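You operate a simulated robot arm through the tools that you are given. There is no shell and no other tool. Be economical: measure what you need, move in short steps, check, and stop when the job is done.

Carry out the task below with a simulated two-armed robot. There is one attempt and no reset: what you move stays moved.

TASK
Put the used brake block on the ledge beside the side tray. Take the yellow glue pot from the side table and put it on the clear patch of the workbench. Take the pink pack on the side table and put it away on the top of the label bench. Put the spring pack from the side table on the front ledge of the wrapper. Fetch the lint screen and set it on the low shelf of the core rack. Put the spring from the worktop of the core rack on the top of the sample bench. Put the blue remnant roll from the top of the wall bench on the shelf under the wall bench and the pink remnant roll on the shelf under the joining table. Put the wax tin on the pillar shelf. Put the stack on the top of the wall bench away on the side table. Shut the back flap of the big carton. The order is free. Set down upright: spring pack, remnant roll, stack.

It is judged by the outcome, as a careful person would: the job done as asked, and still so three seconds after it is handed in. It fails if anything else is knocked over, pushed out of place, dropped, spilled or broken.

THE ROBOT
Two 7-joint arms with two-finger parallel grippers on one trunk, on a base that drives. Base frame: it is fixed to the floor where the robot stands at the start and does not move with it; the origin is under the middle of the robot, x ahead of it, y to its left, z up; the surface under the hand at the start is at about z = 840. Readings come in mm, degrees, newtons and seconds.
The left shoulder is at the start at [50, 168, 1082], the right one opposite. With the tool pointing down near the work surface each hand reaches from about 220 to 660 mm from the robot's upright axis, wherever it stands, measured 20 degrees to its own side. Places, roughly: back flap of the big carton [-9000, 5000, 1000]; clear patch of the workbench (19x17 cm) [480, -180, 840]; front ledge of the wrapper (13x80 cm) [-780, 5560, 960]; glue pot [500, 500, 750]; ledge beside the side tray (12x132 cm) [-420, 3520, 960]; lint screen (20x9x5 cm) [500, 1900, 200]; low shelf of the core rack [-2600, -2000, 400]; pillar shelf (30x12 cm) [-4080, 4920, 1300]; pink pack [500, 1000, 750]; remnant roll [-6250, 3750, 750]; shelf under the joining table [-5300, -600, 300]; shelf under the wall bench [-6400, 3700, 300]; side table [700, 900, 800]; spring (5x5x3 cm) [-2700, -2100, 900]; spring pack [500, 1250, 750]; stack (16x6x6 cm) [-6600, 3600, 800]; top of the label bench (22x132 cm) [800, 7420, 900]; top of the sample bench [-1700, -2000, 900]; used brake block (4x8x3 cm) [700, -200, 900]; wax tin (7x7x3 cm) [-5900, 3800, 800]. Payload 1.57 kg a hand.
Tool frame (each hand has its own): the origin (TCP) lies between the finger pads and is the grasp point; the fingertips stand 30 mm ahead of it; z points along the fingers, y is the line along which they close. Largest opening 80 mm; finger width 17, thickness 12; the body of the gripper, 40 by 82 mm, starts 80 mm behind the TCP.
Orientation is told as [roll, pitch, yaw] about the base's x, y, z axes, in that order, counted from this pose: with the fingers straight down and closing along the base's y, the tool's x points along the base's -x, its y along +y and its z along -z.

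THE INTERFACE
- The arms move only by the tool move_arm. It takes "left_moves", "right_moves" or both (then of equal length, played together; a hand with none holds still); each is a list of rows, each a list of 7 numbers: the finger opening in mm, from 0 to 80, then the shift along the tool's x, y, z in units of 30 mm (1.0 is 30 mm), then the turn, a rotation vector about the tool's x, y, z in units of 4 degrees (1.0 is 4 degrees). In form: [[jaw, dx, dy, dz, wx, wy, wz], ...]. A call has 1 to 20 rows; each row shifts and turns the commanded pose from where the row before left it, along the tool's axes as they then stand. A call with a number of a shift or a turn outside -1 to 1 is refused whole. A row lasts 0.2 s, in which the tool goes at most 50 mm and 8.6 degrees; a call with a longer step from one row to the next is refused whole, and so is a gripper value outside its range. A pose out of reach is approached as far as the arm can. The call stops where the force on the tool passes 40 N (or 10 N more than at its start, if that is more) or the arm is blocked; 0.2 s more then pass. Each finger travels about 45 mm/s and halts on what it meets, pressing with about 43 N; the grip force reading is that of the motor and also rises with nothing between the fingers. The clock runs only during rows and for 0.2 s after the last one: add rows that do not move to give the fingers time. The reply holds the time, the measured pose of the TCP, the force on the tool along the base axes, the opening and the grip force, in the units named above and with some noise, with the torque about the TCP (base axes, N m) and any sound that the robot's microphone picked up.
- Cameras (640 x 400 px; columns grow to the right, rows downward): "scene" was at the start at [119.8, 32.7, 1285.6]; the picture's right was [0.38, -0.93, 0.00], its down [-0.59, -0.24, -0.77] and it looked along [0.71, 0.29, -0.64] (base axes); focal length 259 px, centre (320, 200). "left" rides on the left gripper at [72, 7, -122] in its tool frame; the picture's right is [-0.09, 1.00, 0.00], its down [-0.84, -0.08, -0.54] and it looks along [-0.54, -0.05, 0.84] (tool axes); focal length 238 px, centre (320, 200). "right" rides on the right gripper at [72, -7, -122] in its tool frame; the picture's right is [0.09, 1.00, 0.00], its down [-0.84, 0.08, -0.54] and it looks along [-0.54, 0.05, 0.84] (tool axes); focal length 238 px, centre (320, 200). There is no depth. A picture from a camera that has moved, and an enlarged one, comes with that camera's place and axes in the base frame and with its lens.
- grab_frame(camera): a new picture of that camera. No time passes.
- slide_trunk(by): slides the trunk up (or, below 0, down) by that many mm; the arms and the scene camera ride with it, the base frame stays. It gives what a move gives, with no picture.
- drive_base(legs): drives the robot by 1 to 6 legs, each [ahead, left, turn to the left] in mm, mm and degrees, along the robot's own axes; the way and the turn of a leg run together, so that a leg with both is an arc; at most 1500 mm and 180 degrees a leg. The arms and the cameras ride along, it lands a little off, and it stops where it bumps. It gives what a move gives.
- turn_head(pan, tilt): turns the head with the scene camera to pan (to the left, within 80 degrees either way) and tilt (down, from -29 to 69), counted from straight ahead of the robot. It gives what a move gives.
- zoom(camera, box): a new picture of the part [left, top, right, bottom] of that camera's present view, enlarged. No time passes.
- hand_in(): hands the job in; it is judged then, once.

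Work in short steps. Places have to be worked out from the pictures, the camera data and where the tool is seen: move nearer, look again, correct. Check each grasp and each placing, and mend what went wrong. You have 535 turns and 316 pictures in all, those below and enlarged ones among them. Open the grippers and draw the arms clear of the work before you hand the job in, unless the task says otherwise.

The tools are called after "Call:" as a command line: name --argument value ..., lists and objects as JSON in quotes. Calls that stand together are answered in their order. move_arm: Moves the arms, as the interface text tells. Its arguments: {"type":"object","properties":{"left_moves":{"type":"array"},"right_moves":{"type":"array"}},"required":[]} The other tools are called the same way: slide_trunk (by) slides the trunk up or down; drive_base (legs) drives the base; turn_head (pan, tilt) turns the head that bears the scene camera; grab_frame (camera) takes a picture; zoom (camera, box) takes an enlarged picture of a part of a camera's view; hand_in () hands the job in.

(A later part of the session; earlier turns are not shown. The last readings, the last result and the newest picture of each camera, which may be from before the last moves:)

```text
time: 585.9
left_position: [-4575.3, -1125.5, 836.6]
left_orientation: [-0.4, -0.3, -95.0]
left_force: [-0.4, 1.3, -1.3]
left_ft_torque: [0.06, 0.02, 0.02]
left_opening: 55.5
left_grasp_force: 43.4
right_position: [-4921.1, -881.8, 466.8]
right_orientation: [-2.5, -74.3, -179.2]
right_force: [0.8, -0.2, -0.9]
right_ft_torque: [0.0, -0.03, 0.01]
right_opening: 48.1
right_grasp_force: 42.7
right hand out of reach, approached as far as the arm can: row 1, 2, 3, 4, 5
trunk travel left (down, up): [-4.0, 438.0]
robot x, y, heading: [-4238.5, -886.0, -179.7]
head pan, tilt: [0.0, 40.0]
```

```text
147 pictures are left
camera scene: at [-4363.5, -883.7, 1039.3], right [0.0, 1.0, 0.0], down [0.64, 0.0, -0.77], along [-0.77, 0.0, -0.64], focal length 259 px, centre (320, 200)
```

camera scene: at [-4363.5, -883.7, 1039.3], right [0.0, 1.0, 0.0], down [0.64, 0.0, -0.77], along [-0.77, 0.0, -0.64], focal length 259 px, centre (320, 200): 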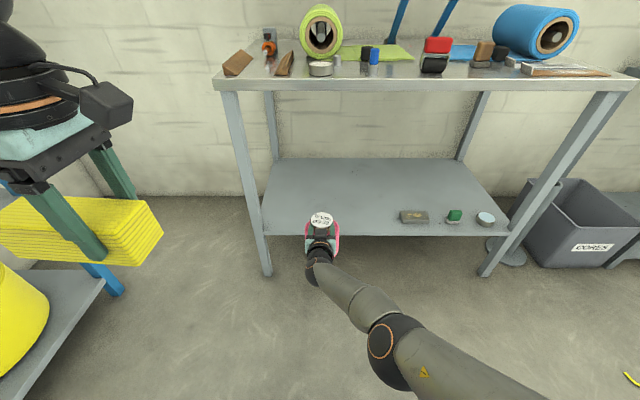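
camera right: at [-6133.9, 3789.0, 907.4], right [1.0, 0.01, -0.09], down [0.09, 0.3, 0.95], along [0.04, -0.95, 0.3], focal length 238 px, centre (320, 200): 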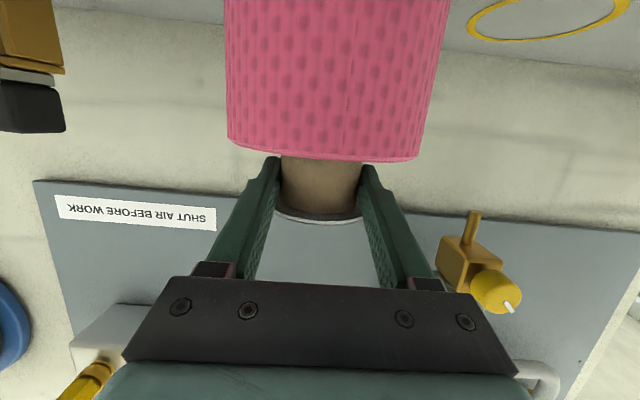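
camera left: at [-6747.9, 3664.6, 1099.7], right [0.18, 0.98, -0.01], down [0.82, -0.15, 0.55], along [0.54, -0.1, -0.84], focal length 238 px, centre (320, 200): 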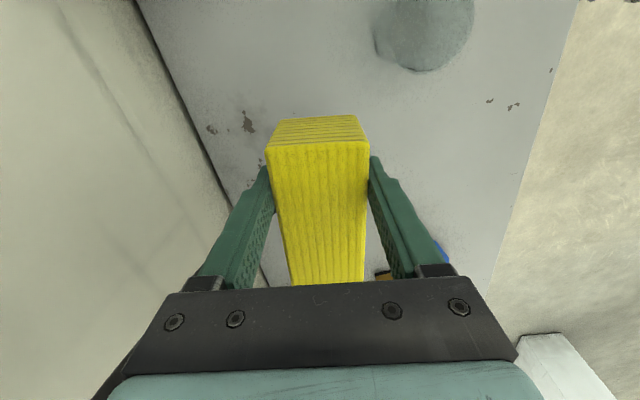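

The arm needs to be stretched straight from its shoulder rather than drawn to the middle. I shift the hand right by 165 mm (still in front of the table), then lower.

Call:
move_arm --right_moves '[[30, -0.4, -0.3, -0.1, 0, 0, 0], [30, -0.4, -0.6, -0.1, 0, 0, 0], [30, 0, -0.7, 0, 0, 0, 0], [30, 0, -0.7, 0, 0, 0, 0], [30, 0, -0.7, 0, 0, 0, 0], [30, 0, -0.7, 0, 0, 0, 0], [30, 0, -0.7, 0, 0, 0, 0], [30, 0, -0.7, 0, 0, 0, 0], [30, 0, -0.4, 0, 0, 0, 0], [30, 0, 0, 0, 0, 0, 0]]'

Call:
move_arm --right_moves '[[30, 0.6, 0, 0.17, 0, 0, 0], [30, 0.6, 0, 0.17, 0, 0, 0], [30, 0.6, 0, 0.17, 0, 0, 0], [30, 0.6, 0, 0.17, 0, 0, 0], [30, 0, 0, 0, 0, 0, 0]]'

```text
time: 588.1
left_position: [-4577.0, -1125.0, 835.7]
left_orientation: [-0.4, -0.4, -95.1]
left_force: [0.3, -0.6, -0.3]
left_ft_torque: [0.04, -0.01, 0.02]
left_opening: 55.2
left_grasp_force: 43.4
right_position: [-4930.0, -887.0, 482.2]
right_orientation: [-1.2, -74.6, -179.8]
right_force: [-0.9, -0.2, -0.9]
right_ft_torque: [0.01, -0.03, 0.0]
right_opening: 48.2
right_grasp_force: 43.0
right hand out of reach, approached as far as the arm can: row 1, 2, 3, 4, 5, 6, 7, 8, 9
trunk travel left (down, up): [-4.0, 438.0]
robot x, y, heading: [-4238.8, -883.6, -179.9]
head pan, tilt: [0.0, 40.0]
```

```text
time: 589.3
left_position: [-4574.7, -1124.6, 835.5]
left_orientation: [-0.4, -0.4, -95.1]
left_force: [0.3, 0.1, -0.7]
left_ft_torque: [0.08, 0.04, 0.01]
left_opening: 55.3
left_grasp_force: 43.1
right_position: [-4919.5, -879.6, 463.8]
right_orientation: [-2.9, -74.2, -179.2]
right_force: [-0.2, -0.8, -1.3]
right_ft_torque: [0.02, -0.04, -0.03]
right_opening: 48.3
right_grasp_force: 42.7
right hand out of reach, approached as far as the arm can: row 1, 2, 3, 4
trunk travel left (down, up): [-4.0, 438.0]
robot x, y, heading: [-4238.9, -882.3, -179.9]
head pan, tilt: [0.0, 40.0]
```

It's a wrist-yaw limit. I rotate the tool 20° to the right about the vertical (the roll is round, so that's harmless) and try again.

Call:
move_arm --right_moves '[[30, -0.4, 0, -0.1, 0.8, 0, 0.22], [30, -0.4, 0, -0.1, 0.8, 0, 0.22], [30, 0, 0, 0, 0.8, 0, 0.22], [30, 0, 0, 0, 0.8, 0, 0.22], [30, 0, 0, 0, 0.8, 0, 0.22], [30, 0, 0, 0, 0.8, 0, 0.22], [30, 0, -0.6, 0, 0, 0, 0], [30, 0, -0.6, 0, 0, 0, 0], [30, 0, -0.6, 0, 0, 0, 0], [30, 0, -0.6, 0, 0, 0, 0], [30, 0, 0, 0, 0, 0, 0]]'

```text
time: 591.7
left_position: [-4576.4, -1125.9, 835.9]
left_orientation: [-0.4, -0.3, -95.1]
left_force: [-0.3, -1.0, -1.0]
left_ft_torque: [0.0, -0.02, 0.04]
left_opening: 55.2
left_grasp_force: 42.1
right_position: [-4875.7, -794.7, 459.4]
right_orientation: [-1.2, -74.7, 166.9]
right_force: [0.2, -1.4, -1.0]
right_ft_torque: [-0.01, -0.01, 0.03]
right_opening: 48.4
right_grasp_force: 42.7
right hand out of reach, approached as far as the arm can: row 1, 3, 4, 5, 6
trunk travel left (down, up): [-4.0, 438.0]
robot x, y, heading: [-4242.2, -883.4, -180.1]
head pan, tilt: [0.0, 40.0]
```

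That helps. I rotate another 15° and move further right, then lower.

Call:
move_arm --right_moves '[[30, 0, 0, 0, 0.8, 0, 0.22], [30, 0, 0, 0, 0.8, 0, 0.22], [30, 0, 0, 0, 0.8, 0, 0.22], [30, 0, 0, 0, 0.8, 0, 0.22], [30, 0, 0, 0, 0.8, 0, 0.22], [30, 0, -0.5, 0.2, 0, 0, 0], [30, 0, -0.5, 0.2, 0, 0, 0], [30, 0, -0.5, 0.2, 0, 0, 0], [30, 0.5, 0, 0.14, 0, 0, 0], [30, 0.5, 0, 0.14, 0, 0, 0], [30, 0.5, 0, 0.14, 0, 0, 0], [30, 0, 0, 0, 0, 0, 0]]'

```text
time: 594.3
left_position: [-4576.1, -1126.0, 835.8]
left_orientation: [-0.5, -0.4, -95.1]
left_force: [-0.2, 0.7, -1.3]
left_ft_torque: [0.02, 0.02, 0.02]
left_opening: 55.1
left_grasp_force: 42.9
right_position: [-4869.0, -748.5, 415.3]
right_orientation: [-1.2, -74.9, 150.4]
right_force: [0.1, -0.3, -1.5]
right_ft_torque: [-0.01, -0.01, -0.01]
right_opening: 48.1
right_grasp_force: 43.2
right hand out of reach, approached as far as the arm can: row 11
trunk travel left (down, up): [-4.0, 438.0]
robot x, y, heading: [-4237.6, -881.5, -179.7]
head pan, tilt: [0.0, 40.0]
```

Good: now low enough. I raise 22 mm for clearance, drive ahead over the shelf and look.

Call:
move_arm --right_moves '[[30, -0.35, 0, -0.1, 0, 0, 0], [30, -0.35, 0, -0.1, 0, 0, 0], [30, 0, 0, 0, 0, 0, 0]]'

Call:
drive_base --legs '[[140, 0, 0]]'

Call:
grab_frame --camera "scene"

Call:
grab_frame --camera "right"

```text
time: 595.1
left_position: [-4574.3, -1126.1, 835.7]
left_orientation: [-0.4, -0.3, -95.1]
left_force: [0.2, 0.1, -0.4]
left_ft_torque: [0.02, 0.0, -0.03]
left_opening: 55.6
left_grasp_force: 42.5
right_position: [-4866.5, -747.8, 438.4]
right_orientation: [-1.2, -74.8, 150.2]
right_force: [-0.8, 0.6, -1.3]
right_ft_torque: [-0.01, -0.06, 0.01]
right_opening: 48.2
right_grasp_force: 43.0
trunk travel left (down, up): [-4.0, 438.0]
robot x, y, heading: [-4238.8, -881.6, -179.9]
head pan, tilt: [0.0, 40.0]
```

```text
time: 596.5
left_position: [-4719.1, -1125.7, 835.2]
left_orientation: [-0.4, -0.3, -95.1]
left_force: [0.0, -1.1, -1.3]
left_ft_torque: [0.05, 0.01, -0.03]
left_opening: 55.3
left_grasp_force: 43.2
right_position: [-5011.0, -749.4, 437.7]
right_orientation: [-1.2, -74.9, 150.3]
right_force: [-0.5, 0.8, -1.2]
right_ft_torque: [0.01, -0.04, 0.03]
right_opening: 48.3
right_grasp_force: 42.9
trunk travel left (down, up): [-4.0, 438.0]
robot x, y, heading: [-4381.8, -884.9, -179.9]
head pan, tilt: [0.0, 40.0]
```

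```text
146 pictures are left
camera scene: at [-4506.8, -884.2, 1039.3], right [0.0, 1.0, 0.0], down [0.64, 0.0, -0.77], along [-0.77, 0.0, -0.64], focal length 259 px, centre (320, 200)
```

scene: 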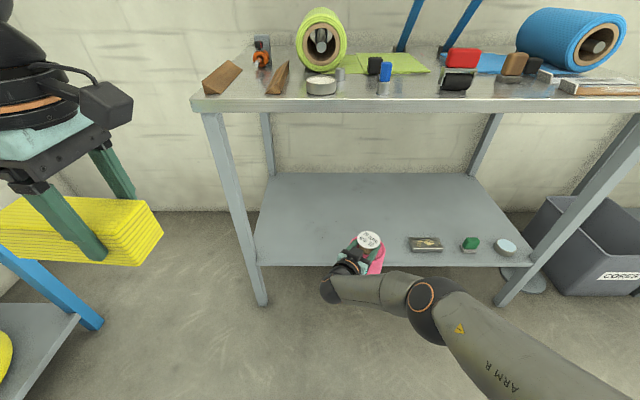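

```text
145 pictures are left
camera right: at [-4890.4, -812.5, 401.7], right [-0.49, -0.87, -0.09], down [0.22, -0.23, 0.95], along [-0.84, 0.44, 0.3], focal length 238 px, centre (320, 200)
```

right: 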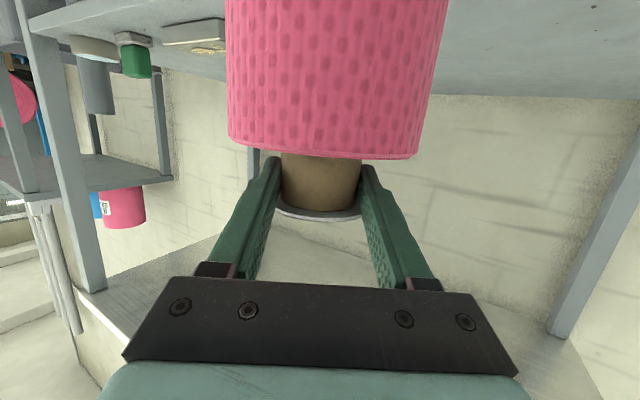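

Clear by ~30 mm. I drive 130 mm further and lower onto the shelf.

Call:
drive_base --legs '[[135, 0, 0]]'

Call:
move_arm --right_moves '[[30, 0.2, 0, 0.055, 0, 0, 0], [30, 0.2, 0, 0.055, 0, 0, 0], [30, 0.2, 0, 0.055, 0, 0, 0], [30, 0.1, 0, 0.03, 0, 0, 0], [30, 0, 0, 0, 0, 0, 0]]'

```text
time: 597.8
left_position: [-4853.1, -1124.4, 835.4]
left_orientation: [-0.4, -0.3, -95.4]
left_force: [0.6, 0.2, -1.1]
left_ft_torque: [0.03, 0.01, 0.03]
left_opening: 55.7
left_grasp_force: 43.2
right_position: [-5143.2, -746.7, 439.0]
right_orientation: [-1.1, -74.8, 149.9]
right_force: [-0.1, -0.2, -1.2]
right_ft_torque: [0.02, -0.03, 0.0]
right_opening: 48.4
right_grasp_force: 42.7
trunk travel left (down, up): [-4.0, 438.0]
robot x, y, heading: [-4519.1, -884.8, 179.9]
head pan, tilt: [0.0, 40.0]
```

```text
time: 599.0
left_position: [-4852.1, -1124.1, 836.5]
left_orientation: [-0.7, -0.3, -95.4]
left_force: [0.4, 0.1, -0.6]
left_ft_torque: [0.03, -0.01, 0.0]
left_opening: 55.2
left_grasp_force: 42.9
right_position: [-5146.2, -745.8, 423.0]
right_orientation: [-0.6, -75.7, 149.5]
right_force: [4.5, 0.7, 28.3]
right_ft_torque: [-0.13, 0.1, 0.05]
right_opening: 48.3
right_grasp_force: 42.9
trunk travel left (down, up): [-4.0, 438.0]
robot x, y, heading: [-4514.1, -879.9, 179.9]
head pan, tilt: [0.0, 40.0]
```

Contact. I relieve, open fully, and withdraw horizontally along the tool's heading.

Call:
move_arm --right_moves '[[30, -0.1, 0, -0.03, 0, 0, 0], [55, 0, 0, 0, 0, 0, 0], [70, 0, 0, 0, 0, 0, 0], [80, 0, 0, 0, 0, 0, 0], [80, 0, 0, 0, 0, 0, 0]]'

Call:
grab_frame --camera "right"

```text
time: 600.2
left_position: [-4852.8, -1123.5, 834.9]
left_orientation: [-0.4, -0.3, -95.4]
left_force: [0.1, 0.3, -0.7]
left_ft_torque: [0.03, 0.0, 0.01]
left_opening: 55.3
left_grasp_force: 42.5
right_position: [-5142.3, -746.7, 420.8]
right_orientation: [-1.1, -74.7, 150.0]
right_force: [-0.2, 0.2, -0.4]
right_ft_torque: [0.01, -0.02, -0.03]
right_opening: 80.0
right_grasp_force: 0.0
trunk travel left (down, up): [-4.0, 438.0]
robot x, y, heading: [-4515.7, -884.9, 179.8]
head pan, tilt: [0.0, 40.0]
```

```text
144 pictures are left
camera right: at [-5022.6, -810.3, 383.3], right [-0.49, -0.86, -0.09], down [0.22, -0.23, 0.95], along [-0.84, 0.45, 0.3], focal length 238 px, centre (320, 200)
```

right: 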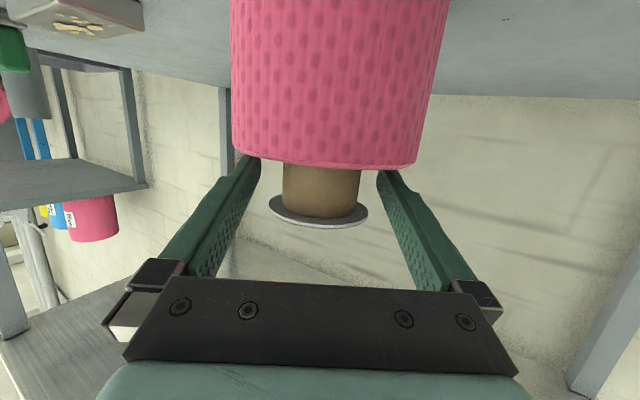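

The roll stands upright. I withdraw horizontally, then back away.

Call:
move_arm --right_moves '[[80, 0.06, 0, -0.4, 0, 0, 0], [80, 0.13, 0, -0.6, 0, 0, 0], [80, 0.15, 0, -0.6, 0, 0, 0], [80, 0.15, 0, -0.6, 0, 0, 0], [80, 0, 0, 0, 0, 0, 0]]'

Call:
drive_base --legs '[[-350, 0, 0]]'

Call:
grab_frame --camera "scene"

```text
time: 601.4
left_position: [-4853.2, -1123.7, 835.8]
left_orientation: [-0.4, -0.3, -95.4]
left_force: [0.1, -0.2, -0.9]
left_ft_torque: [-0.01, 0.0, 0.02]
left_opening: 55.4
left_grasp_force: 42.5
right_position: [-5082.7, -779.0, 422.5]
right_orientation: [-1.1, -74.8, 149.9]
right_force: [-0.6, -1.0, 1.0]
right_ft_torque: [-0.02, -0.01, -0.01]
right_opening: 80.1
right_grasp_force: 0.2
trunk travel left (down, up): [-4.0, 438.0]
robot x, y, heading: [-4518.5, -886.0, 179.9]
head pan, tilt: [0.0, 40.0]
```

```text
time: 603.6
left_position: [-4507.8, -1125.5, 835.7]
left_orientation: [-0.4, -0.2, -95.0]
left_force: [-0.2, 0.4, -1.2]
left_ft_torque: [0.04, -0.03, -0.05]
left_opening: 55.1
left_grasp_force: 42.3
right_position: [-4741.1, -782.5, 422.3]
right_orientation: [-1.0, -74.9, 150.5]
right_force: [0.2, -0.2, -0.6]
right_ft_torque: [-0.02, 0.0, 0.01]
right_opening: 79.8
right_grasp_force: 0.2
trunk travel left (down, up): [-4.0, 438.0]
robot x, y, heading: [-4171.5, -885.2, -179.8]
head pan, tilt: [0.0, 40.0]
```

```text
143 pictures are left
camera scene: at [-4296.5, -883.8, 1039.3], right [-0.01, 1.0, 0.0], down [0.64, 0.0, -0.77], along [-0.77, -0.01, -0.64], focal length 259 px, centre (320, 200)
```

scene: 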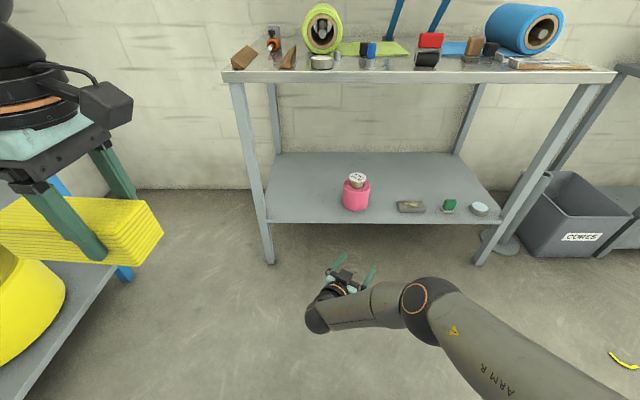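

Pink roll is placed. I raise the trunk, bring the right hand back to vertical, and turn south-east to look for the core rack and its spring.

Call:
slide_trunk --by 300

Call:
move_arm --right_moves '[[60, 0, 0, 0, 0, 0.985, 0], [60, 0, 0, 0, 0, 0.985, 0], [60, 0, 0, -0.3, 0, 0.985, 0], [60, 0, 0, -0.3, 0, 0.985, 0], [60, 0, 0, -0.3, 0, 0.985, 0], [60, 0, 0, -0.3, 0, 0.985, 0], [60, 0, 0, -0.3, 0, 0.985, 0], [60, 0, 0, -0.3, 0, 0.985, 0], [60, 0, 0, -0.3, 0, 0.985, 0], [60, 0, 0, -0.3, 0, 0.985, 0], [60, 0, 0, -0.3, 0, 0.985, 0], [60, 0, 0, -0.3, 0, 0.985, 0], [60, 0, 0, -0.5, 0, 0.985, 0], [60, 0, 0, -0.5, 0, 0.985, 0], [60, 0, 0, -0.5, 0, 0.985, 0], [60, 0, 0, -0.5, 0, 0.985, 0], [60, 0, 0, -0.5, 0, 0.985, 0], [60, 0, 0, -0.5, 0, 0.985, 0], [60, 0, 0, -0.5, 0, 0.985, 0]]'

Call:
drive_base --legs '[[0, 0, 90]]'

Call:
turn_head --pan 45 --tilt 15

Call:
grab_frame --camera "scene"

```text
time: 606.6
left_position: [-4507.1, -1126.6, 1135.9]
left_orientation: [-0.4, -0.3, -94.9]
left_force: [0.5, -1.5, 0.6]
left_ft_torque: [0.09, 0.04, -0.01]
left_opening: 55.2
left_grasp_force: 43.3
right_position: [-4741.5, -782.9, 722.5]
right_orientation: [-1.1, -74.9, 150.5]
right_force: [0.4, -1.0, 0.5]
right_ft_torque: [-0.02, 0.0, -0.02]
right_opening: 80.0
right_grasp_force: 0.0
trunk travel left (down, up): [-304.0, 138.0]
robot x, y, heading: [-4170.3, -881.1, -179.8]
head pan, tilt: [0.0, 40.0]
```

```text
time: 610.6
left_position: [-4507.9, -1126.2, 1134.9]
left_orientation: [-0.4, -0.3, -94.9]
left_force: [-0.4, -0.1, -1.4]
left_ft_torque: [0.05, 0.03, -0.04]
left_opening: 55.4
left_grasp_force: 43.3
right_position: [-4659.0, -831.4, 878.1]
right_orientation: [-0.3, 0.2, 149.4]
right_force: [0.0, 0.4, -1.0]
right_ft_torque: [-0.02, 0.02, 0.01]
right_opening: 60.3
right_grasp_force: 0.0
trunk travel left (down, up): [-304.0, 138.0]
robot x, y, heading: [-4172.4, -881.7, -179.8]
head pan, tilt: [0.0, 40.0]
```

```text
time: 614.8
left_position: [-3934.2, -1222.0, 1134.6]
left_orientation: [-0.4, -0.3, -5.7]
left_force: [0.1, -0.1, -0.7]
left_ft_torque: [0.04, 0.04, 0.0]
left_opening: 55.5
left_grasp_force: 42.8
right_position: [-4230.6, -1370.6, 878.7]
right_orientation: [-0.3, 0.1, -121.5]
right_force: [-0.3, 0.7, -0.3]
right_ft_torque: [0.0, 0.02, 0.0]
right_opening: 60.1
right_grasp_force: 0.0
trunk travel left (down, up): [-304.0, 138.0]
robot x, y, heading: [-4167.0, -883.5, -90.6]
head pan, tilt: [0.0, 40.0]
```

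```text
time: 615.9
left_position: [-3934.4, -1222.5, 1135.1]
left_orientation: [-0.4, -0.3, -5.7]
left_force: [0.1, 0.0, -1.8]
left_ft_torque: [0.02, 0.0, 0.01]
left_opening: 55.3
left_grasp_force: 43.5
right_position: [-4231.2, -1370.7, 878.6]
right_orientation: [-0.3, 0.1, -121.5]
right_force: [-1.1, 0.8, -0.5]
right_ft_torque: [0.01, 0.0, 0.0]
right_opening: 60.2
right_grasp_force: 0.0
trunk travel left (down, up): [-304.0, 138.0]
robot x, y, heading: [-4172.5, -886.2, -90.7]
head pan, tilt: [45.0, 15.0]
```

```text
142 pictures are left
camera scene: at [-4106.1, -989.5, 1378.8], right [-0.71, -0.7, 0.0], down [-0.18, 0.18, -0.97], along [0.68, -0.69, -0.26], focal length 259 px, centre (320, 200)
```

scene: 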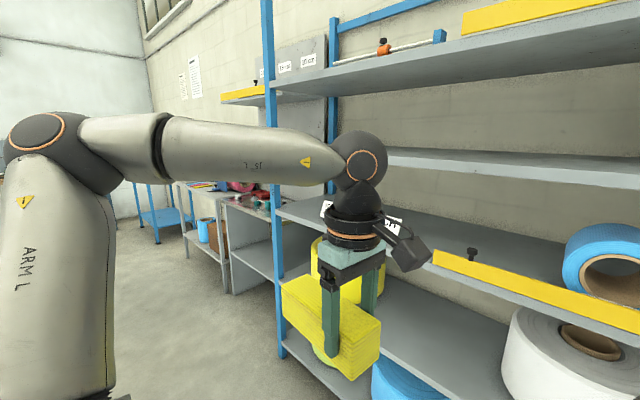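

The core rack bench lies just east of the blue roll rack. I sidestep east and look at it.

Call:
drive_base --legs '[[0, 1450, 0.6]]'

Call:
turn_head --pan 10 --tilt 30

Call:
grab_frame --camera "scene"

```text
time: 629.1
left_position: [-2457.2, -1248.3, 1135.7]
left_orientation: [-0.5, -0.4, -6.7]
left_force: [0.2, -0.4, -0.4]
left_ft_torque: [-0.03, 0.05, -0.02]
left_opening: 55.5
left_grasp_force: 43.4
right_position: [-2755.1, -1392.0, 879.3]
right_orientation: [-0.2, 0.2, -122.4]
right_force: [0.1, -0.9, 0.3]
right_ft_torque: [0.0, 0.04, 0.02]
right_opening: 59.6
right_grasp_force: 0.0
trunk travel left (down, up): [-304.0, 138.0]
robot x, y, heading: [-2687.8, -907.1, -91.5]
head pan, tilt: [45.0, 15.0]
```

```text
time: 630.1
left_position: [-2456.7, -1250.5, 1136.3]
left_orientation: [-0.4, -0.3, -6.7]
left_force: [-0.1, 0.2, -0.8]
left_ft_torque: [0.01, 0.04, -0.02]
left_opening: 55.4
left_grasp_force: 43.1
right_position: [-2756.6, -1392.8, 878.6]
right_orientation: [-0.3, 0.1, -122.4]
right_force: [0.1, 1.1, 0.2]
right_ft_torque: [0.01, -0.02, -0.03]
right_opening: 60.1
right_grasp_force: 0.0
trunk travel left (down, up): [-304.0, 138.0]
robot x, y, heading: [-2689.7, -907.3, -91.1]
head pan, tilt: [10.0, 30.0]
```

```text
141 pictures are left
camera scene: at [-2675.5, -1035.6, 1354.7], right [-0.99, -0.15, 0.0], down [-0.08, 0.49, -0.87], along [0.13, -0.86, -0.5], focal length 259 px, centre (320, 200)
```

scene: 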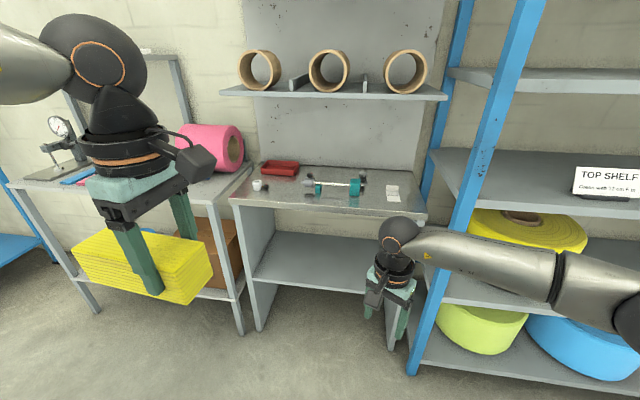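

Call:
zoom --camera "scene" --box '[230, 150, 422, 270]'

```text
3.33 times, centred on (326, 210) of scene
camera zoom: at [-2675.5, -1035.6, 1354.7], right [-0.99, -0.15, 0.0], down [-0.08, 0.49, -0.87], along [0.13, -0.86, -0.5], focal length 862 px, centre (300, 167)
```

zoom: 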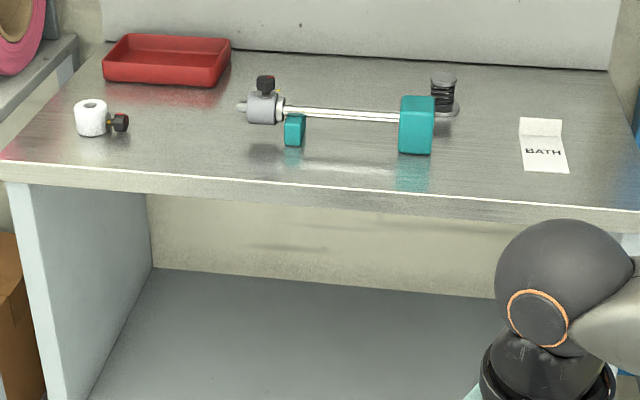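

The spring stands behind the teal block at about [-2710, -2068]. I square up the right hand, tuck it back and up, and drive in.

Call:
move_arm --right_moves '[[70, 0, 0, 0, 0, 0, -0.97], [70, 0, 0, 0, 0, 0, -0.97], [70, 0, 0, 0, 0, 0, -0.97], [70, 0, 0, 0, 0, 0, -0.97], [70, 0, 0, 0, 0, 0, -0.97], [70, 0, 0, 0, 0, 0, -0.97], [70, 0, 0, 0, 0, 0, -0.97], [70, 0, 0, 0, 0, 0, -0.97], [70, 0.7, -0.3, -0.6, 0, 0, 0], [70, 0.7, -0.3, -0.6, 0, 0, 0], [70, 0.7, -0.3, -0.6, 0, 0, 0], [70, 0.7, -0.3, -0.6, 0, 0, 0], [70, 0.7, -0.3, -0.6, 0, 0, 0], [70, 0.7, -0.3, -0.6, 0, 0, 0], [70, 0, 0, 0, 0, 0, 0]]'

Call:
drive_base --legs '[[0, 0, 1.1], [600, 130, 0]]'

Call:
turn_head --pan -10 --tilt 40

Call:
grab_frame --camera "scene"

Call:
grab_frame --camera "right"

```text
time: 633.3
left_position: [-2456.8, -1249.5, 1135.6]
left_orientation: [-0.3, -0.3, -6.6]
left_force: [-0.4, -0.3, -1.7]
left_ft_torque: [0.01, 0.03, -0.04]
left_opening: 55.4
left_grasp_force: 43.5
right_position: [-2804.5, -1266.7, 988.0]
right_orientation: [-0.2, 0.2, -91.3]
right_force: [-0.6, 0.0, -0.5]
right_ft_torque: [0.0, 0.0, -0.03]
right_opening: 70.2
right_grasp_force: 0.2
trunk travel left (down, up): [-304.0, 138.0]
robot x, y, heading: [-2687.2, -904.1, -91.4]
head pan, tilt: [10.0, 30.0]
```

```text
time: 636.5
left_position: [-2341.4, -1759.6, 1137.1]
left_orientation: [-0.6, -0.1, -6.4]
left_force: [1.0, -0.6, -1.5]
left_ft_torque: [0.01, 0.01, 0.03]
left_opening: 55.5
left_grasp_force: 43.2
right_position: [-2692.2, -1780.8, 989.2]
right_orientation: [-0.6, 0.3, -91.7]
right_force: [-0.5, -0.6, 0.5]
right_ft_torque: [-0.01, 0.03, 0.01]
right_opening: 70.0
right_grasp_force: 0.0
trunk travel left (down, up): [-304.0, 138.0]
robot x, y, heading: [-2579.5, -1423.0, -91.1]
head pan, tilt: [10.0, 30.0]
stopped in leg 2: the robot was blocked; the commanded pose is now the measured one
```

```text
time: 637.4
left_position: [-2341.2, -1759.1, 1136.5]
left_orientation: [-0.8, -0.2, -6.4]
left_force: [0.2, -0.7, -1.3]
left_ft_torque: [0.01, 0.07, -0.01]
left_opening: 55.2
left_grasp_force: 43.5
right_position: [-2691.8, -1779.0, 989.1]
right_orientation: [-0.4, 0.2, -91.5]
right_force: [-0.3, -0.1, 0.2]
right_ft_torque: [-0.01, 0.0, 0.0]
right_opening: 70.0
right_grasp_force: 0.0
trunk travel left (down, up): [-304.0, 138.0]
robot x, y, heading: [-2577.9, -1423.0, -90.9]
head pan, tilt: [-10.0, 40.0]
```

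```text
139 pictures are left
camera scene: at [-2590.2, -1538.8, 1340.4], right [-0.98, 0.19, 0.0], down [0.12, 0.62, -0.77], along [-0.15, -0.76, -0.64], focal length 259 px, centre (320, 200)
```

scene: 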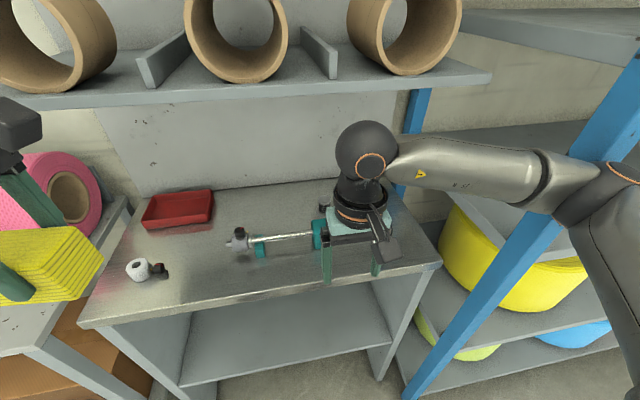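

```text
138 pictures are left
camera right: at [-2695.7, -1708.0, 1111.9], right [1.0, 0.06, -0.01], down [0.06, -0.84, 0.54], along [0.03, -0.54, -0.84], focal length 238 px, centre (320, 200)
```

right: 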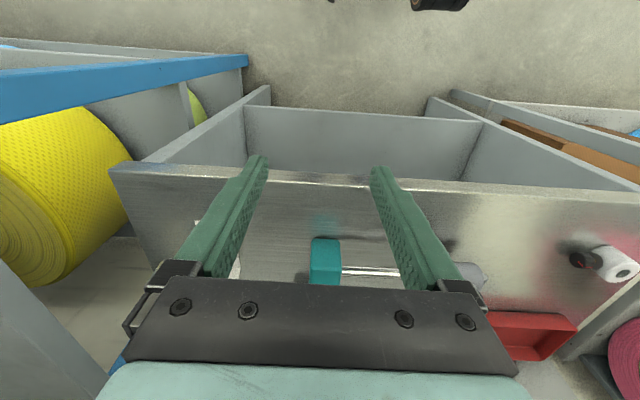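

Something on the right (the rack post by the elbow) blocked me. I back off, raise the stack in the left hand, and re-approach further east.

Call:
drive_base --legs '[[-60, 0, 0]]'

Call:
move_arm --left_moves '[[35, 0, 0, -0.8, 0, 0, 0], [35, 0, 0, -0.8, 0, 0, 0], [35, 0, 0.3, -0.8, 0, 0, 0], [35, 0, 0.3, -0.8, 0, 0, 0], [35, 0, 0.3, -0.8, 0, 0, 0], [35, 0, 0.3, 0, 0, 0, 0]]'

Call:
drive_base --legs '[[0, 120, 1], [100, 0, 0]]'

Call:
grab_frame --camera "scene"

```text
time: 638.3
left_position: [-2342.5, -1705.8, 1134.7]
left_orientation: [-0.3, -0.3, -6.4]
left_force: [0.7, 0.2, -0.3]
left_ft_torque: [-0.04, 0.05, 0.02]
left_opening: 55.4
left_grasp_force: 43.0
right_position: [-2693.7, -1727.9, 985.1]
right_orientation: [-0.3, 0.8, -91.4]
right_force: [-0.3, -0.1, -0.1]
right_ft_torque: [-0.03, -0.01, -0.02]
right_opening: 70.1
right_grasp_force: 0.1
trunk travel left (down, up): [-304.0, 138.0]
robot x, y, heading: [-2578.0, -1363.6, -91.0]
head pan, tilt: [-10.0, 40.0]
```

```text
time: 639.7
left_position: [-2338.5, -1672.0, 1254.1]
left_orientation: [-0.4, -0.3, -6.3]
left_force: [0.2, -0.2, -1.6]
left_ft_torque: [0.0, 0.06, 0.0]
left_opening: 55.5
left_grasp_force: 42.9
right_position: [-2693.5, -1728.4, 985.3]
right_orientation: [-0.4, 0.6, -91.5]
right_force: [0.7, -0.3, -0.5]
right_ft_torque: [-0.03, 0.05, 0.01]
right_opening: 70.1
right_grasp_force: 0.2
trunk travel left (down, up): [-304.0, 138.0]
robot x, y, heading: [-2577.1, -1366.2, -90.9]
head pan, tilt: [-10.0, 40.0]
```

```text
time: 642.1
left_position: [-2214.6, -1766.6, 1252.6]
left_orientation: [-0.1, -0.4, -5.1]
left_force: [-0.6, -0.2, -1.1]
left_ft_torque: [0.07, 0.06, -0.03]
left_opening: 55.0
left_grasp_force: 43.5
right_position: [-2566.9, -1829.4, 985.6]
right_orientation: [-0.2, 0.8, -90.3]
right_force: [-0.6, -0.2, 0.4]
right_ft_torque: [0.03, 0.02, 0.01]
right_opening: 70.0
right_grasp_force: 0.1
trunk travel left (down, up): [-304.0, 138.0]
robot x, y, heading: [-2459.7, -1465.0, -89.8]
head pan, tilt: [-10.0, 40.0]
```

```text
137 pictures are left
camera scene: at [-2472.8, -1589.2, 1339.2], right [-0.99, 0.17, 0.0], down [0.11, 0.63, -0.77], along [-0.13, -0.75, -0.64], focal length 259 px, centre (320, 200)
```

scene: 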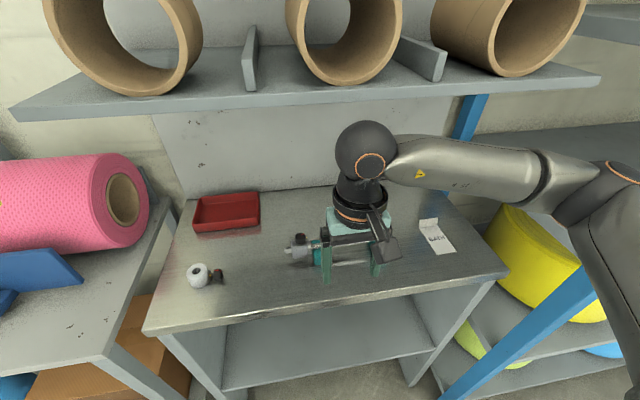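

No block now. The upper shelf edge (y≈-1922, z≈1226) and the teal block call for a 50°-pitched approach from the front. I pitch the right hand and shift it in line with the spring.

Call:
move_arm --right_moves '[[70, 0.8, -0.3, 0, 0, -0.95, 0], [70, 0.8, -0.3, 0, 0, -0.95, 0], [70, 0.6, -0.4, 0, 0, -0.95, 0], [70, 0, -0.4, -0.3, 0, -0.95, 0], [70, 0, -0.4, -0.3, 0, -0.95, 0], [70, 0, -0.4, 0, 0, -0.95, 0], [70, 0, -0.4, 0, 0, -0.95, 0], [70, 0, -0.4, 0, 0, -0.95, 0], [70, 0, -0.4, 0, 0, -0.95, 0], [70, 0, -0.4, 0, 0, -0.95, 0], [70, 0, -0.4, 0, 0, -0.95, 0], [70, 0, -0.2, 0, 0, -0.95, 0], [70, 0, 0, 0, 0, -0.95, 0], [70, 0, 0, 0, 0, 0, 0]]'

Call:
grab_frame --camera "right"

Call:
zoom --camera "scene" --box '[180, 140, 500, 340]'

```text
time: 645.1
left_position: [-2215.2, -1764.8, 1254.6]
left_orientation: [-0.3, -0.4, -5.1]
left_force: [0.0, 0.4, -1.0]
left_ft_torque: [0.01, 0.05, 0.01]
left_opening: 55.5
left_grasp_force: 43.2
right_position: [-2668.1, -1886.2, 1039.4]
right_orientation: [-0.4, -48.7, -90.0]
right_force: [-0.4, 0.0, -0.7]
right_ft_torque: [0.03, 0.01, 0.01]
right_opening: 70.0
right_grasp_force: 0.1
right hand out of reach, approached as far as the arm can: row 5, 6, 7, 8, 9, 10, 11, 12, 13
trunk travel left (down, up): [-304.0, 138.0]
robot x, y, heading: [-2455.8, -1467.1, -89.9]
head pan, tilt: [-10.0, 40.0]
```

```text
136 pictures are left
camera right: at [-2673.9, -1746.1, 1067.8], right [1.0, 0.06, -0.07], down [0.08, -0.15, 0.99], along [0.04, -0.99, -0.15], focal length 238 px, centre (320, 200)
```

right: 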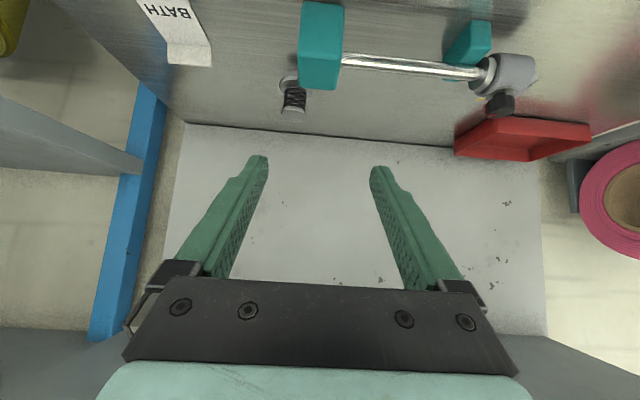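

```text
2.00 times, centred on (340, 240) of scene
camera zoom: at [-2472.9, -1588.2, 1339.3], right [-0.99, 0.17, 0.0], down [0.11, 0.63, -0.77], along [-0.13, -0.76, -0.64], focal length 517 px, centre (280, 120)
```

zoom: 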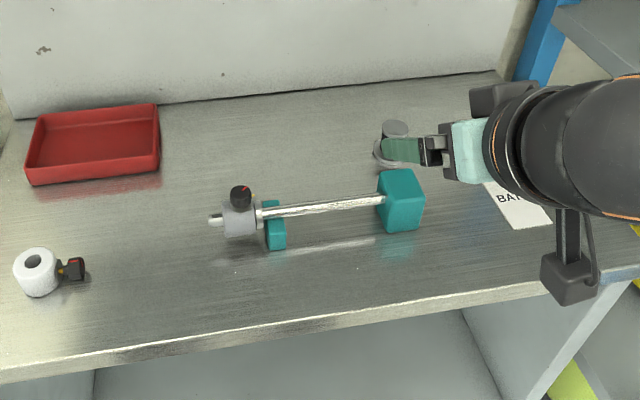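

Spring centre triangulates to [-2713, -2083, 861]. I bring the base 40 mm ahead and 25 mm west, then advance partway along the fingers' axis.

Call:
drive_base --legs '[[40, -25, 0]]'

Call:
move_arm --right_moves '[[70, 0, -0.3, 0.6, 0, 0, 0], [70, 0, -0.3, 0.6, 0, 0, 0], [70, 0, -0.1, 0.6, 0, 0, 0], [70, 0, 0, 0.6, 0, 0, 0], [70, 0, 0, 0.6, 0, 0, 0], [70, 0, 0, 0, 0, 0, 0]]'

Call:
grab_frame --camera "right"

```text
time: 646.2
left_position: [-2239.0, -1806.8, 1253.4]
left_orientation: [-0.2, -0.1, -5.3]
left_force: [-1.2, 0.0, -1.1]
left_ft_torque: [0.03, 0.08, 0.03]
left_opening: 55.4
left_grasp_force: 42.9
right_position: [-2691.4, -1925.8, 1038.5]
right_orientation: [-0.7, -48.2, -90.0]
right_force: [-0.2, 0.4, 0.4]
right_ft_torque: [-0.03, -0.04, -0.03]
right_opening: 69.9
right_grasp_force: 0.2
trunk travel left (down, up): [-304.0, 138.0]
robot x, y, heading: [-2480.6, -1507.5, -90.1]
head pan, tilt: [-10.0, 40.0]
stopped in leg 1: the robot was blocked; the commanded pose is now the measured one
```

```text
time: 647.6
left_position: [-2241.0, -1807.4, 1253.8]
left_orientation: [-0.1, -0.3, -5.3]
left_force: [-0.6, -0.1, -0.2]
left_ft_torque: [0.01, 0.02, 0.01]
left_opening: 55.4
left_grasp_force: 42.7
right_position: [-2717.4, -1992.7, 978.3]
right_orientation: [-0.5, -48.2, -90.1]
right_force: [0.1, -0.5, 0.8]
right_ft_torque: [0.03, 0.01, 0.0]
right_opening: 69.8
right_grasp_force: 0.0
trunk travel left (down, up): [-304.0, 138.0]
robot x, y, heading: [-2484.6, -1507.3, -89.9]
head pan, tilt: [-10.0, 40.0]
```

```text
134 pictures are left
camera right: at [-2723.3, -1853.4, 1005.7], right [1.0, 0.05, -0.08], down [0.08, -0.16, 0.98], along [0.04, -0.99, -0.16], focal length 238 px, centre (320, 200)
```

right: 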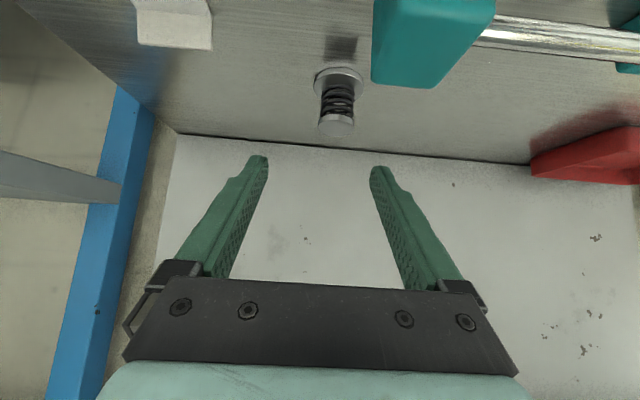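

Spring is at x≈-2704. I correct by 13 mm and advance most of the way, then look.

Call:
move_arm --right_moves '[[70, 0, 0.43, 0.2, 0, 0, 0], [70, 0.1, 0, 0.6, 0, 0, 0], [70, 0.1, 0, 0.6, 0, 0, 0], [70, 0.1, 0, 0.6, 0, 0, 0], [70, 0.1, 0, 0.6, 0, 0, 0], [70, 0.1, 0, 0.6, 0, 0, 0], [70, 0, 0, 0, 0, 0, 0]]'

Call:
grab_frame --camera "right"

```text
time: 649.2
left_position: [-2241.5, -1808.5, 1253.8]
left_orientation: [-0.2, -0.3, -5.2]
left_force: [-0.5, 0.4, -0.8]
left_ft_torque: [0.0, 0.02, 0.0]
left_opening: 55.6
left_grasp_force: 43.3
right_position: [-2704.5, -2054.6, 900.9]
right_orientation: [-0.5, -48.1, -90.0]
right_force: [-0.5, -0.6, -1.5]
right_ft_torque: [0.01, -0.03, 0.03]
right_opening: 69.7
right_grasp_force: 0.0
trunk travel left (down, up): [-304.0, 138.0]
robot x, y, heading: [-2481.8, -1504.8, -89.9]
head pan, tilt: [-10.0, 40.0]
```

```text
133 pictures are left
camera right: at [-2708.6, -1914.9, 929.9], right [1.0, 0.05, -0.08], down [0.08, -0.16, 0.98], along [0.04, -0.99, -0.16], focal length 238 px, centre (320, 200)
```

right: 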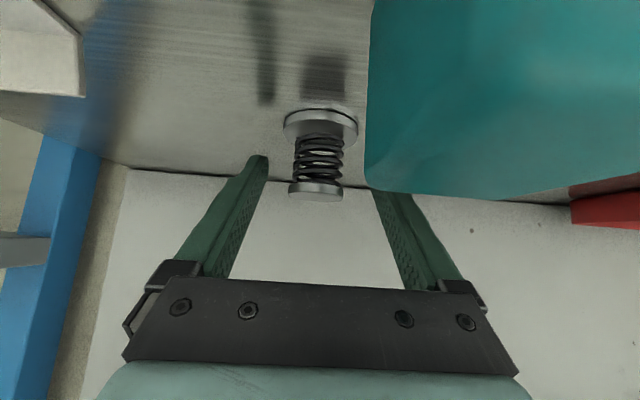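

The spring is about 27 mm further along. I shift 6 mm west (to keep the wrist camera clear of the teal block), advance and close.

Call:
move_arm --right_moves '[[70, 0, -0.2, 0.2, 0, 0, 0], [70, 0, 0, 0.35, 0, 0, 0], [70, 0, 0, 0.35, 0, 0, 0], [60, 0, 0, 0, 0, 0, 0], [45, 0, 0, 0, 0, 0, 0], [30, 0, 0, 0, 0, 0, 0], [20, 0, 0, 0, 0, 0, 0], [20, 0, 0, 0, 0, 0, 0]]'

Call:
grab_frame --camera "right"

```text
time: 651.0
left_position: [-2239.2, -1807.3, 1254.0]
left_orientation: [-0.3, -0.3, -5.3]
left_force: [0.4, -0.3, -0.2]
left_ft_torque: [0.0, 0.05, -0.03]
left_opening: 54.9
left_grasp_force: 42.7
right_position: [-2709.2, -2074.4, 886.4]
right_orientation: [-0.7, -48.3, -90.0]
right_force: [3.7, -1.0, 13.3]
right_ft_torque: [-0.26, -0.36, 0.04]
right_opening: 31.9
right_grasp_force: 23.7
trunk travel left (down, up): [-304.0, 138.0]
robot x, y, heading: [-2487.7, -1505.2, -89.9]
head pan, tilt: [-10.0, 40.0]
```

```text
132 pictures are left
camera right: at [-2714.6, -1935.5, 914.3], right [1.0, 0.05, -0.08], down [0.08, -0.15, 0.98], along [0.04, -0.99, -0.15], focal length 238 px, centre (320, 200)
```

right: 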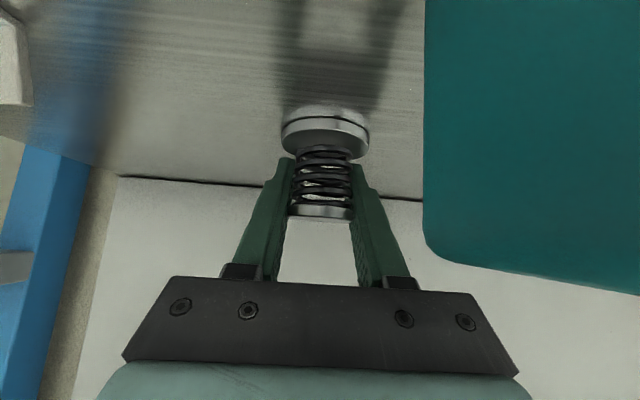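

Gripped at 32 mm. I lift it straight up a little and check.

Call:
move_arm --right_moves '[[20, 0, 0, 0, 0, 0, 0], [20, -0.2, 0, -0.18, 0, 0, 0], [20, -0.4, 0, -0.36, 0, 0, 0], [20, -0.5, 0, -0.45, 0, 0, 0], [20, 0, 0, 0, 0, 0, 0]]'

Call:
grab_frame --camera "right"

```text
time: 652.2
left_position: [-2240.5, -1808.2, 1252.8]
left_orientation: [-0.2, -0.3, -5.3]
left_force: [0.4, -1.2, -1.1]
left_ft_torque: [0.0, 0.06, 0.02]
left_opening: 55.3
left_grasp_force: 43.1
right_position: [-2709.4, -2074.3, 928.4]
right_orientation: [-0.6, -47.9, -90.0]
right_force: [-0.1, -0.5, -1.2]
right_ft_torque: [-0.01, 0.02, 0.0]
right_opening: 31.3
right_grasp_force: 40.2
trunk travel left (down, up): [-304.0, 138.0]
robot x, y, heading: [-2481.4, -1505.2, -89.9]
head pan, tilt: [-10.0, 40.0]
```

```text
131 pictures are left
camera right: at [-2715.5, -1935.0, 957.5], right [1.0, 0.05, -0.08], down [0.08, -0.16, 0.98], along [0.04, -0.99, -0.16], focal length 238 px, centre (320, 200)
```

right: 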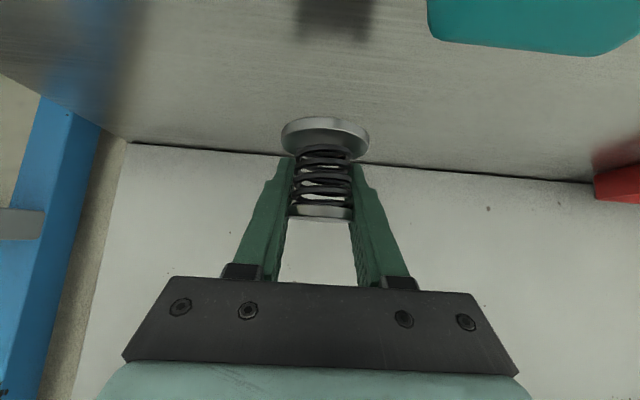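

The spring is lifted. I raise a bit more, back out, and move east to the sample bench.

Call:
move_arm --right_moves '[[20, -0.5, 0, -0.45, 0, 0, 0], [20, -0.5, 0, -0.45, 0, 0, 0], [20, 0, 0, 0, 0, 0, 0]]'

Call:
drive_base --legs '[[-400, 0, 0], [0, 900, 0]]'

Call:
turn_head --pan 0 --tilt 35

Call:
grab_frame --camera "scene"

```text
time: 653.0
left_position: [-2240.0, -1808.3, 1253.3]
left_orientation: [-0.2, -0.4, -5.3]
left_force: [-0.9, -0.1, -1.3]
left_ft_torque: [-0.01, 0.07, 0.01]
left_opening: 55.5
left_grasp_force: 42.9
right_position: [-2708.5, -2072.2, 968.6]
right_orientation: [-0.6, -48.1, -89.9]
right_force: [-0.5, 0.1, -0.2]
right_ft_torque: [-0.04, 0.05, -0.03]
right_opening: 31.6
right_grasp_force: 40.1
trunk travel left (down, up): [-304.0, 138.0]
robot x, y, heading: [-2479.8, -1502.7, -89.8]
head pan, tilt: [-10.0, 40.0]
```

```text
time: 663.4
left_position: [-1332.8, -1408.2, 1253.7]
left_orientation: [-0.2, -0.3, -4.7]
left_force: [0.2, 0.4, -0.8]
left_ft_torque: [-0.01, 0.05, -0.02]
left_opening: 55.2
left_grasp_force: 43.4
right_position: [-1797.7, -1678.3, 969.2]
right_orientation: [-0.6, -48.2, -89.6]
right_force: [-0.4, -0.6, -1.4]
right_ft_torque: [-0.05, -0.02, -0.01]
right_opening: 31.0
right_grasp_force: 39.7
trunk travel left (down, up): [-304.0, 138.0]
robot x, y, heading: [-1578.9, -1109.7, -89.5]
head pan, tilt: [-10.0, 40.0]
```

```text
time: 664.1
left_position: [-1333.1, -1407.1, 1253.4]
left_orientation: [-0.2, -0.3, -4.6]
left_force: [-1.1, 0.2, -0.7]
left_ft_torque: [0.03, 0.02, -0.02]
left_opening: 55.5
left_grasp_force: 43.0
right_position: [-1796.4, -1677.7, 969.1]
right_orientation: [-0.6, -48.1, -89.5]
right_force: [-0.8, 0.3, -1.0]
right_ft_torque: [-0.04, 0.01, -0.04]
right_opening: 30.8
right_grasp_force: 39.9
trunk travel left (down, up): [-304.0, 138.0]
robot x, y, heading: [-1583.9, -1112.1, -89.7]
head pan, tilt: [0.0, 35.0]
```

```text
130 pictures are left
camera scene: at [-1576.6, -1236.3, 1346.8], right [-1.0, -0.01, 0.0], down [-0.01, 0.57, -0.82], along [0.01, -0.82, -0.57], focal length 259 px, centre (320, 200)
```

scene: 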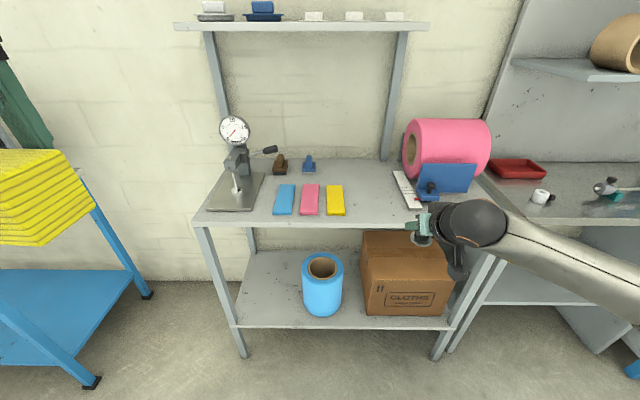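

A free patch on the sample bench lies between the yellow swatch and the ruler, ≈[-1737, -1955]. I drive so the spring hovers over it.

Call:
drive_base --legs '[[0, 58, 0], [270, 0, 0]]'

Call:
grab_frame --camera "scene"

Call:
grab_frame --camera "right"

```text
time: 666.8
left_position: [-1267.1, -1676.9, 1253.6]
left_orientation: [-0.3, -0.3, -4.1]
left_force: [0.7, 0.4, -1.0]
left_ft_torque: [0.03, 0.04, 0.0]
left_opening: 55.1
left_grasp_force: 43.1
right_position: [-1730.1, -1952.6, 969.5]
right_orientation: [-0.6, -48.1, -88.9]
right_force: [-0.5, -0.5, -1.8]
right_ft_torque: [-0.02, 0.0, 0.04]
right_opening: 30.9
right_grasp_force: 39.6
trunk travel left (down, up): [-304.0, 138.0]
robot x, y, heading: [-1517.6, -1379.0, -88.8]
head pan, tilt: [0.0, 35.0]
```

```text
129 pictures are left
camera scene: at [-1513.5, -1509.0, 1346.7], right [-1.0, -0.02, 0.0], down [-0.01, 0.57, -0.82], along [0.02, -0.82, -0.57], focal length 259 px, centre (320, 200)
```

scene: 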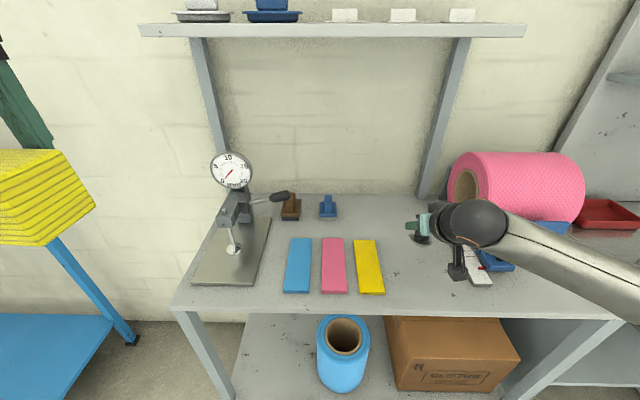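

```text
128 pictures are left
camera right: at [-1738.6, -1812.7, 998.2], right [0.99, 0.07, -0.07], down [0.09, -0.15, 0.98], along [0.06, -0.99, -0.16], focal length 238 px, centre (320, 200)
```

right: 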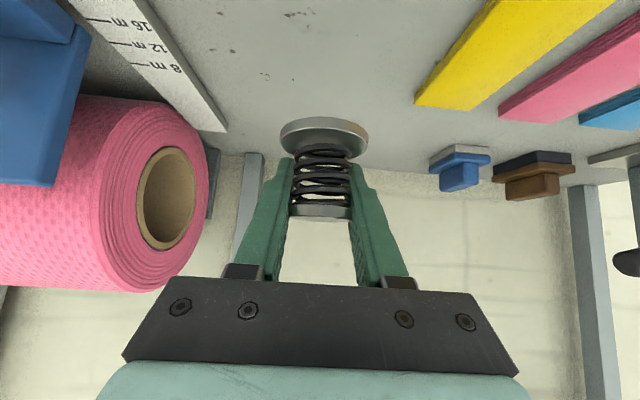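

Bench top is z≈858. I lower to just above it, then creep to contact.

Call:
slide_trunk --by -52

Call:
slide_trunk --by -7

Call:
slide_trunk --by -4

```text
time: 667.7
left_position: [-1269.1, -1676.5, 1202.7]
left_orientation: [-0.2, -0.3, -4.2]
left_force: [-0.6, 0.0, -0.1]
left_ft_torque: [0.04, 0.03, 0.0]
left_opening: 55.2
left_grasp_force: 42.9
right_position: [-1730.6, -1951.8, 918.4]
right_orientation: [-0.7, -48.1, -89.0]
right_force: [0.2, 0.1, -0.7]
right_ft_torque: [0.01, 0.05, -0.01]
right_opening: 30.7
right_grasp_force: 40.0
trunk travel left (down, up): [-252.0, 190.0]
robot x, y, heading: [-1517.7, -1380.2, -89.0]
head pan, tilt: [0.0, 35.0]
```

```text
time: 668.3
left_position: [-1267.4, -1677.2, 1195.5]
left_orientation: [-0.3, -0.2, -4.0]
left_force: [1.2, -0.1, -0.7]
left_ft_torque: [0.0, 0.06, -0.03]
left_opening: 55.4
left_grasp_force: 42.8
right_position: [-1729.9, -1951.8, 910.3]
right_orientation: [-0.5, -48.2, -88.9]
right_force: [-0.3, 0.0, -1.0]
right_ft_torque: [0.0, 0.01, 0.0]
right_opening: 30.9
right_grasp_force: 40.1
trunk travel left (down, up): [-245.0, 197.0]
robot x, y, heading: [-1518.7, -1381.8, -88.7]
head pan, tilt: [0.0, 35.0]
```

```text
time: 668.8
left_position: [-1268.7, -1677.6, 1190.8]
left_orientation: [-0.1, -0.3, -4.1]
left_force: [-0.4, 0.3, -0.8]
left_ft_torque: [-0.01, 0.04, 0.04]
left_opening: 55.2
left_grasp_force: 42.5
right_position: [-1729.8, -1951.5, 907.0]
right_orientation: [-0.7, -48.1, -88.8]
right_force: [-1.4, -0.1, -1.0]
right_ft_torque: [-0.02, 0.01, 0.02]
right_opening: 30.7
right_grasp_force: 40.1
trunk travel left (down, up): [-241.0, 201.0]
robot x, y, heading: [-1517.4, -1377.1, -89.0]
head pan, tilt: [0.0, 35.0]
```

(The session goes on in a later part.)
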